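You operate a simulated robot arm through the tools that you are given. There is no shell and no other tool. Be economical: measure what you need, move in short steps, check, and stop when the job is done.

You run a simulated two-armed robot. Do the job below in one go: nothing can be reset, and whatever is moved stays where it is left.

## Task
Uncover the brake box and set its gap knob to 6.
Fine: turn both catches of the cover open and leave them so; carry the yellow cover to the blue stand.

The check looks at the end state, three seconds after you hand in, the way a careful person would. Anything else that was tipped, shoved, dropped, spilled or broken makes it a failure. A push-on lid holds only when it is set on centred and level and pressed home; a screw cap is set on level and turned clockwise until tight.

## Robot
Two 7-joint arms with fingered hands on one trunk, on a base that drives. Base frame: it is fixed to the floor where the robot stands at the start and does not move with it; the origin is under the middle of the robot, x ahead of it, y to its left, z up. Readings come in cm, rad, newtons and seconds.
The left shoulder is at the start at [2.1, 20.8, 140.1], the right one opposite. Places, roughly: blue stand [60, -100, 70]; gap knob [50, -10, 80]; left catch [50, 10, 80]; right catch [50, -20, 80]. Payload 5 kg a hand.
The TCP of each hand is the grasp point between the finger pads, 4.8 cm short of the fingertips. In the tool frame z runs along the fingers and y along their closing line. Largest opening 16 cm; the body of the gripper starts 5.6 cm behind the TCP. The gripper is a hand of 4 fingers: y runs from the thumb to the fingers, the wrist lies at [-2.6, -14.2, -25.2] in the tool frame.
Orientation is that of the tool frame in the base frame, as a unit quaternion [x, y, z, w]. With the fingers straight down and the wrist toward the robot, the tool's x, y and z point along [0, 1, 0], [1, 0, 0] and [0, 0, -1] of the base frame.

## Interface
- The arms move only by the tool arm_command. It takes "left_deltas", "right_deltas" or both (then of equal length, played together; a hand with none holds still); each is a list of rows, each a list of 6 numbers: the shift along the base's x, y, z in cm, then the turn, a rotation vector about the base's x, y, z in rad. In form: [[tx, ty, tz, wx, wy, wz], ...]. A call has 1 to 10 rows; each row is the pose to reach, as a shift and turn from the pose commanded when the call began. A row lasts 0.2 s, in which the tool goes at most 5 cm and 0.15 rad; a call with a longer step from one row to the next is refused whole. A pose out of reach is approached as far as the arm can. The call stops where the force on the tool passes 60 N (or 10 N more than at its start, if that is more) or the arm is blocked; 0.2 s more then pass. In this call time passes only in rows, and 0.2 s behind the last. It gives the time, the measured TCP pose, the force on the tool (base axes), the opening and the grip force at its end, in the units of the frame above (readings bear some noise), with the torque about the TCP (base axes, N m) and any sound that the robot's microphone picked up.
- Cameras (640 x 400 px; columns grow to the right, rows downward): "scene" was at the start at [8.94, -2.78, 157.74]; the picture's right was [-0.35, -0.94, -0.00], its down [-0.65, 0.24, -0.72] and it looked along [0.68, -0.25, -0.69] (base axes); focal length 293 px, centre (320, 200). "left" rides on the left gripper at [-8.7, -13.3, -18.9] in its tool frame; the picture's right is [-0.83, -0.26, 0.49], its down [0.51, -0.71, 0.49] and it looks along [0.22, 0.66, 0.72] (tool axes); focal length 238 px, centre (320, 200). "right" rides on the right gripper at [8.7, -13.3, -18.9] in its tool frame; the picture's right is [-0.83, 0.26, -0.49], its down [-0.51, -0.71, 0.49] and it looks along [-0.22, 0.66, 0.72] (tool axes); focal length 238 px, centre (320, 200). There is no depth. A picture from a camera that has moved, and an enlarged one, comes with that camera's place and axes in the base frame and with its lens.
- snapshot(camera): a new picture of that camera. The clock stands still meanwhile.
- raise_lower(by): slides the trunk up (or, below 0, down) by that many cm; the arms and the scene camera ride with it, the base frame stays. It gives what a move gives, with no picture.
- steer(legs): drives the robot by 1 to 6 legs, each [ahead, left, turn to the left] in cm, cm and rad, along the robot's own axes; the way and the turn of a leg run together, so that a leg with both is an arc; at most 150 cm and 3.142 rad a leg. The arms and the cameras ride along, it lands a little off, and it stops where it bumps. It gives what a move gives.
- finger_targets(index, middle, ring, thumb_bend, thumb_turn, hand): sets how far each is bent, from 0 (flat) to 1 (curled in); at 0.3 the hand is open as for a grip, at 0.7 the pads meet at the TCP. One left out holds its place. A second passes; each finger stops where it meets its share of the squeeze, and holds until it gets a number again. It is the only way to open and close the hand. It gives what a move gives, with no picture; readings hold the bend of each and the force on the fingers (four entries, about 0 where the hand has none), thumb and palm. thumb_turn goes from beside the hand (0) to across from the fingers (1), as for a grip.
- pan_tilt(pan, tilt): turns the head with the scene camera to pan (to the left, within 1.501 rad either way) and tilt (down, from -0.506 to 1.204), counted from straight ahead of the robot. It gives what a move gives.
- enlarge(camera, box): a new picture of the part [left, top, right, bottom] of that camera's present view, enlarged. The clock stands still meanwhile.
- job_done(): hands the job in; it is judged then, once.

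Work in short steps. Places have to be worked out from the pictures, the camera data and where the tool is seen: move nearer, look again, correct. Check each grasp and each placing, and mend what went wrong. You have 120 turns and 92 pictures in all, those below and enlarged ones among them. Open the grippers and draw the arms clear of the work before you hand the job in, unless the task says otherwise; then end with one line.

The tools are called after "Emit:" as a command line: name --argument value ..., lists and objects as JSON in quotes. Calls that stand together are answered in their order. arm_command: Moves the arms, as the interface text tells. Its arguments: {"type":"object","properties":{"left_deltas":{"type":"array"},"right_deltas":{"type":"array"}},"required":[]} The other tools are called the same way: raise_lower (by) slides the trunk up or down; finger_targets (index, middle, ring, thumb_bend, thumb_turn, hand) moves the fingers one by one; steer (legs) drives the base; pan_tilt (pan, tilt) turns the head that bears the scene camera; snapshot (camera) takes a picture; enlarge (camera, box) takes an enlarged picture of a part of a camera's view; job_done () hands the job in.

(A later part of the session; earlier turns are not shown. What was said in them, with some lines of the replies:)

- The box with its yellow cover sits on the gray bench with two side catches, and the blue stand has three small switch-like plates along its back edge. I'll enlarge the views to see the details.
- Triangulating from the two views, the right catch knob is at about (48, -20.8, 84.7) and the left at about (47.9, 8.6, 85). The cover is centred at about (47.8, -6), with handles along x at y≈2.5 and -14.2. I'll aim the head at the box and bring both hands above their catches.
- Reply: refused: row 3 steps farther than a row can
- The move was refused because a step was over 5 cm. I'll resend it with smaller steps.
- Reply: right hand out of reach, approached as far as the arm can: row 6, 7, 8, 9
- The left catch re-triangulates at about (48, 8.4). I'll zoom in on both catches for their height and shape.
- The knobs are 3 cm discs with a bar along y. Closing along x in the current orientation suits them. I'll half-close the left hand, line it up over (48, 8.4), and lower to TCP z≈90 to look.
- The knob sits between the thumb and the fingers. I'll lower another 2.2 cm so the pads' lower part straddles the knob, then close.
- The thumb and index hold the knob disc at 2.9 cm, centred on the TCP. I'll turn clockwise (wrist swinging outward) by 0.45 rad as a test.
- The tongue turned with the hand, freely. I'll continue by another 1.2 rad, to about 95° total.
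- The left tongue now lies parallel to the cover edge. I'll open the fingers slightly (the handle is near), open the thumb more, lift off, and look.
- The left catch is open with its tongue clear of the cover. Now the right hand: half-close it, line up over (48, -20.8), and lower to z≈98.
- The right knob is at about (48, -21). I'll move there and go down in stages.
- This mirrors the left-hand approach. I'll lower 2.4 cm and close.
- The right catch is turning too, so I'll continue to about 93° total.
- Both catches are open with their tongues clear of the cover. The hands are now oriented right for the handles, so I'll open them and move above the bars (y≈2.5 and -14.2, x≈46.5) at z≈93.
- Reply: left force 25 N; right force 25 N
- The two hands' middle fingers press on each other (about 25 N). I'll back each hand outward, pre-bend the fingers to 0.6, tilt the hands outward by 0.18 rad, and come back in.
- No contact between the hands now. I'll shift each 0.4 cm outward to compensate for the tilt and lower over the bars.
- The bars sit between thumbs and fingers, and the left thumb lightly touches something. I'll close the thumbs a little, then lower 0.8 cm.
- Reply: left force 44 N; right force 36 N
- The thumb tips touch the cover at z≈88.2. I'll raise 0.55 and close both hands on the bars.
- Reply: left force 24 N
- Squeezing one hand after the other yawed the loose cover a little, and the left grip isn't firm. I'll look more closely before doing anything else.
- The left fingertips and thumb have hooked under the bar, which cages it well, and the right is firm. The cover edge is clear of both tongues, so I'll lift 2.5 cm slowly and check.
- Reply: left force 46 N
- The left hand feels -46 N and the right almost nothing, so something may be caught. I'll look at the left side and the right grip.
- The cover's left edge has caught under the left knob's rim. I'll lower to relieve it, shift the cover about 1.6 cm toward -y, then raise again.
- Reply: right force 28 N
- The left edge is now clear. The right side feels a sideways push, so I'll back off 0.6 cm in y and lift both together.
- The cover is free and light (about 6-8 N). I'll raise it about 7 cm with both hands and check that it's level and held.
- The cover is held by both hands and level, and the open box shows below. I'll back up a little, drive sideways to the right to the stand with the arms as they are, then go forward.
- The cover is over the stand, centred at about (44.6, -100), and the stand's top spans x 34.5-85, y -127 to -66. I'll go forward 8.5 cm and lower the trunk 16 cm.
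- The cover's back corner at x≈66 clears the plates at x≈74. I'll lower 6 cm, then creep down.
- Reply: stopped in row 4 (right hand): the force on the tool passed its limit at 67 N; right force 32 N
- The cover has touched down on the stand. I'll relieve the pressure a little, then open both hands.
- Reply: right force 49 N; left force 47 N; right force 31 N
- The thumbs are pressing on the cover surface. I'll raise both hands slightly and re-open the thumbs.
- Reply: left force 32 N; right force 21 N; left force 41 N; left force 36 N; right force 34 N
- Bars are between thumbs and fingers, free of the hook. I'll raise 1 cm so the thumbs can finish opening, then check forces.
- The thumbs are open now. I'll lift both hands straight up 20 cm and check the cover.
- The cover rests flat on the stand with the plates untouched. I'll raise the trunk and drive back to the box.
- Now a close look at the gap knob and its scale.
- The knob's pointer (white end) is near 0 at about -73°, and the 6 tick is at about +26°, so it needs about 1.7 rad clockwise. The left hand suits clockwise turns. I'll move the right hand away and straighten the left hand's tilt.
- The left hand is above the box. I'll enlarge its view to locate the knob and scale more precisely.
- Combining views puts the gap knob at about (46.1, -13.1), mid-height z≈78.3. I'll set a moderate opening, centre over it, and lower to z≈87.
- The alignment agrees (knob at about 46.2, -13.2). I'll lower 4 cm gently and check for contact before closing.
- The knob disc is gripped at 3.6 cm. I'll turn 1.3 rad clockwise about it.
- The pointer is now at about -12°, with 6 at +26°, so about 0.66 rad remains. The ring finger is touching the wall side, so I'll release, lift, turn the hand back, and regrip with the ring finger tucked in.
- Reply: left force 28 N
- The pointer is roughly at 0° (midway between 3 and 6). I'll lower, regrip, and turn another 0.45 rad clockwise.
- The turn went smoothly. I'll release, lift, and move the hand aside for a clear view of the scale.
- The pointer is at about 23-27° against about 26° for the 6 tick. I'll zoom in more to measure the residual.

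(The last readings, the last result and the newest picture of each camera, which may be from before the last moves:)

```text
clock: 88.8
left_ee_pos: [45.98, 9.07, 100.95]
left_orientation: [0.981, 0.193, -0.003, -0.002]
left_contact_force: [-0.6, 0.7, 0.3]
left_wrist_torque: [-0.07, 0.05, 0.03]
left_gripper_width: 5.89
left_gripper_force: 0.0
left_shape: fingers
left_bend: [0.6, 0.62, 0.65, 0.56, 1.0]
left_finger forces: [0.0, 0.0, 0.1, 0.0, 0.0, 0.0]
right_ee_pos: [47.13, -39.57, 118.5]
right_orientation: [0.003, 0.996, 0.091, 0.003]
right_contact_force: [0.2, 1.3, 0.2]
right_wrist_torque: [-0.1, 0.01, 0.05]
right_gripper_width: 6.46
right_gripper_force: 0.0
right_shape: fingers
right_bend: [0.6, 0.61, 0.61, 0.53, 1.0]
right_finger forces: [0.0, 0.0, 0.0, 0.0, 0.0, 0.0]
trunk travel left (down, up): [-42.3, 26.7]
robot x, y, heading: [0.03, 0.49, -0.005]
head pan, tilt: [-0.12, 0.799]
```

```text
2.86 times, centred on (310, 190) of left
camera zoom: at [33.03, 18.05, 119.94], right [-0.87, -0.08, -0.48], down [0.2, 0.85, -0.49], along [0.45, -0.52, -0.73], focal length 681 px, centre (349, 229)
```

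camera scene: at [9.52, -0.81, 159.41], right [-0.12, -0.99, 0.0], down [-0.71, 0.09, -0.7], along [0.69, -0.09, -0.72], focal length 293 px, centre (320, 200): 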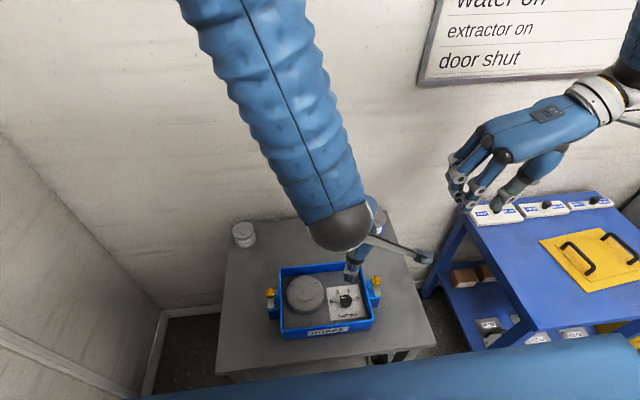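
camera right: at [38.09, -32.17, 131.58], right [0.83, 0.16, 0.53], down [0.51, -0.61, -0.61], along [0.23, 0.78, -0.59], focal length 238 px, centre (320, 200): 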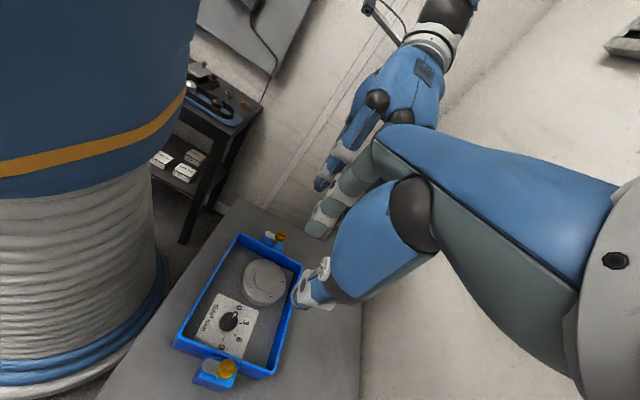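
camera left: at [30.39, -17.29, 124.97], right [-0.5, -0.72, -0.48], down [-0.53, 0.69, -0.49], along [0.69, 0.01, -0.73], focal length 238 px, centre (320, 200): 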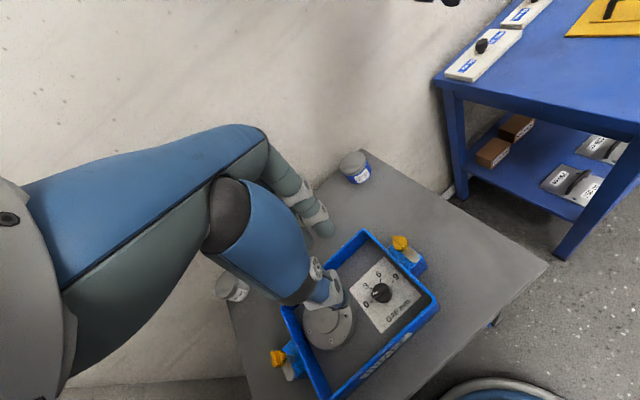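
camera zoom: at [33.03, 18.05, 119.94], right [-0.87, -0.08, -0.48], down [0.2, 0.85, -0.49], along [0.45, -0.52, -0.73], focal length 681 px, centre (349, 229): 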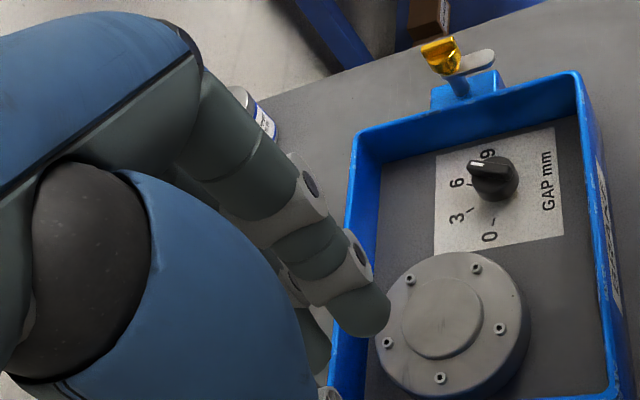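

The ticks measure at ±75° and ±25°, and the pointer is at 24°, so it's on 6 within measuring error. I'll draw both arms clear, open the hands, and check everything once more.

Emit:
arm_command --left_deltas '[[0, 1, 4, 0, 0, 0], [0, 3, 8, 0, 0, 0], [0, 6, 11, 0, 0, 0], [0, 10, 12, 0, 0, 0], [0, 14, 12, 0, 0, 0]]'

Emit:
finger_targets --hand "left" --index 0.3 --middle 0.3 --ring 0.3 --thumb_bend 0.3

Emit:
finger_targets --hand "right" --index 0.3 --middle 0.3 --ring 0.3 --thumb_bend 0.3

Emit:
pan_tilt --pan -0.45 --tilt 0.8

Emit:
snapshot --camera "scene"

Emit:
enlarge --camera "scene" --box '[400, 100, 640, 300]'

```text
clock: 90.0
left_ee_pos: [46.11, 23.17, 112.95]
left_orientation: [0.981, 0.193, -0.002, 0.0]
left_contact_force: [-0.1, 0.6, -0.8]
left_wrist_torque: [-0.11, -0.03, 0.0]
left_gripper_width: 5.9
left_gripper_force: 0.2
left_shape: fingers
left_bend: [0.6, 0.62, 0.65, 0.56, 1.0]
left_finger forces: [0.0, 0.0, 0.0, 0.1, 0.0, 0.1]
right_ee_pos: [47.14, -39.38, 118.61]
right_orientation: [0.003, 0.996, 0.09, 0.003]
right_contact_force: [-0.8, 1.3, 0.3]
right_wrist_torque: [-0.12, -0.04, -0.02]
right_gripper_width: 6.5
right_gripper_force: 0.1
right_shape: fingers
right_bend: [0.6, 0.61, 0.61, 0.53, 1.0]
right_finger forces: [0.0, 0.0, 0.1, 0.0, 0.0, 0.0]
trunk travel left (down, up): [-42.3, 26.7]
robot x, y, heading: [0.06, -0.13, -0.003]
head pan, tilt: [-0.12, 0.799]
```

```text
clock: 91.0
left_ee_pos: [46.17, 23.03, 112.92]
left_orientation: [0.981, 0.194, -0.001, -0.002]
left_contact_force: [0.3, -0.7, -0.2]
left_wrist_torque: [0.03, -0.01, 0.0]
left_gripper_width: 16.98
left_gripper_force: 0.0
left_shape: fingers
left_bend: [0.3, 0.3, 0.3, 0.3, 0.98]
left_finger forces: [0.0, 0.0, 0.1, 0.0, 0.0, 0.0]
right_ee_pos: [47.18, -39.59, 118.45]
right_orientation: [0.003, 0.996, 0.091, 0.003]
right_contact_force: [0.0, 0.4, 0.3]
right_wrist_torque: [-0.02, -0.01, -0.01]
right_gripper_width: 6.48
right_gripper_force: 0.1
right_shape: fingers
right_bend: [0.6, 0.61, 0.61, 0.53, 1.0]
right_finger forces: [0.0, 0.0, 0.0, 0.1, 0.1, 0.0]
trunk travel left (down, up): [-42.3, 26.7]
robot x, y, heading: [0.39, 0.28, -0.006]
head pan, tilt: [-0.12, 0.799]
```

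```text
clock: 92.0
left_ee_pos: [46.19, 22.94, 112.78]
left_orientation: [0.981, 0.194, -0.002, -0.001]
left_contact_force: [0.5, -0.4, -0.9]
left_wrist_torque: [0.0, 0.02, 0.0]
left_gripper_width: 16.96
left_gripper_force: 0.0
left_shape: fingers
left_bend: [0.3, 0.3, 0.3, 0.3, 0.98]
left_finger forces: [0.0, 0.0, 0.0, 0.1, 0.1, 0.0]
right_ee_pos: [47.21, -39.61, 118.31]
right_orientation: [0.003, 0.996, 0.092, 0.002]
right_contact_force: [-0.2, -0.3, -0.3]
right_wrist_torque: [-0.04, -0.02, 0.01]
right_gripper_width: 16.99
right_gripper_force: 0.0
right_shape: fingers
right_bend: [0.3, 0.3, 0.3, 0.3, 0.98]
right_finger forces: [0.1, 0.1, 0.0, 0.0, 0.0, 0.1]
trunk travel left (down, up): [-42.3, 26.7]
robot x, y, heading: [-0.17, -0.07, -0.005]
head pan, tilt: [-0.12, 0.799]
```

```text
clock: 92.8
left_ee_pos: [46.08, 23.06, 112.86]
left_orientation: [0.981, 0.193, -0.001, -0.002]
left_contact_force: [0.2, -0.7, 1.0]
left_wrist_torque: [-0.01, -0.02, 0.0]
left_gripper_width: 16.99
left_gripper_force: 0.0
left_shape: fingers
left_bend: [0.3, 0.3, 0.3, 0.3, 0.98]
left_finger forces: [0.0, 0.0, 0.0, 0.0, 0.0, 0.0]
right_ee_pos: [47.07, -39.59, 118.52]
right_orientation: [0.003, 0.996, 0.092, 0.003]
right_contact_force: [-1.3, 0.1, 0.7]
right_wrist_torque: [0.02, 0.02, -0.03]
right_gripper_width: 16.97
right_gripper_force: 0.0
right_shape: fingers
right_bend: [0.3, 0.3, 0.3, 0.3, 0.98]
right_finger forces: [0.0, 0.0, 0.0, 0.0, 0.0, 0.1]
trunk travel left (down, up): [-42.3, 26.7]
robot x, y, heading: [0.43, 0.03, 0.001]
head pan, tilt: [-0.45, 0.799]
```

```text
25 pictures are left
camera scene: at [8.66, -3.31, 159.42], right [-0.44, -0.9, 0.0], down [-0.64, 0.31, -0.7], along [0.63, -0.31, -0.72], focal length 293 px, centre (320, 200)
```

scene: 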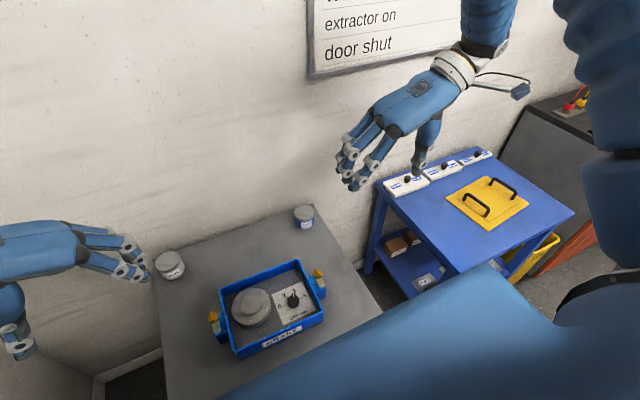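

```text
2.00 times, centred on (520, 200) of scene
camera zoom: at [8.66, -3.31, 159.42], right [-0.44, -0.9, 0.0], down [-0.64, 0.31, -0.7], along [0.63, -0.31, -0.72], focal length 587 px, centre (-80, 200)
```

zoom: 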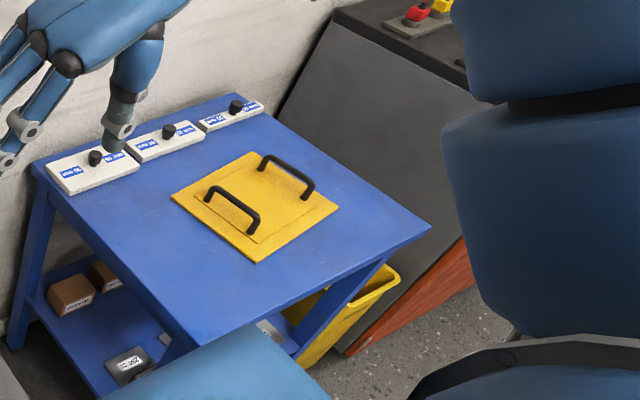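

The cover lies flat on the blue stand, both catches are open, the knob is on 6, nothing else looks disturbed, and the arms are clear. I'm handing in.

Emit:
job_done

```text
The job is handed in.
```

The brake box is uncovered: both catches are turned open and left so, the yellow cover lies flat on the blue stand, and the gap knob points at 6, within about a degree.
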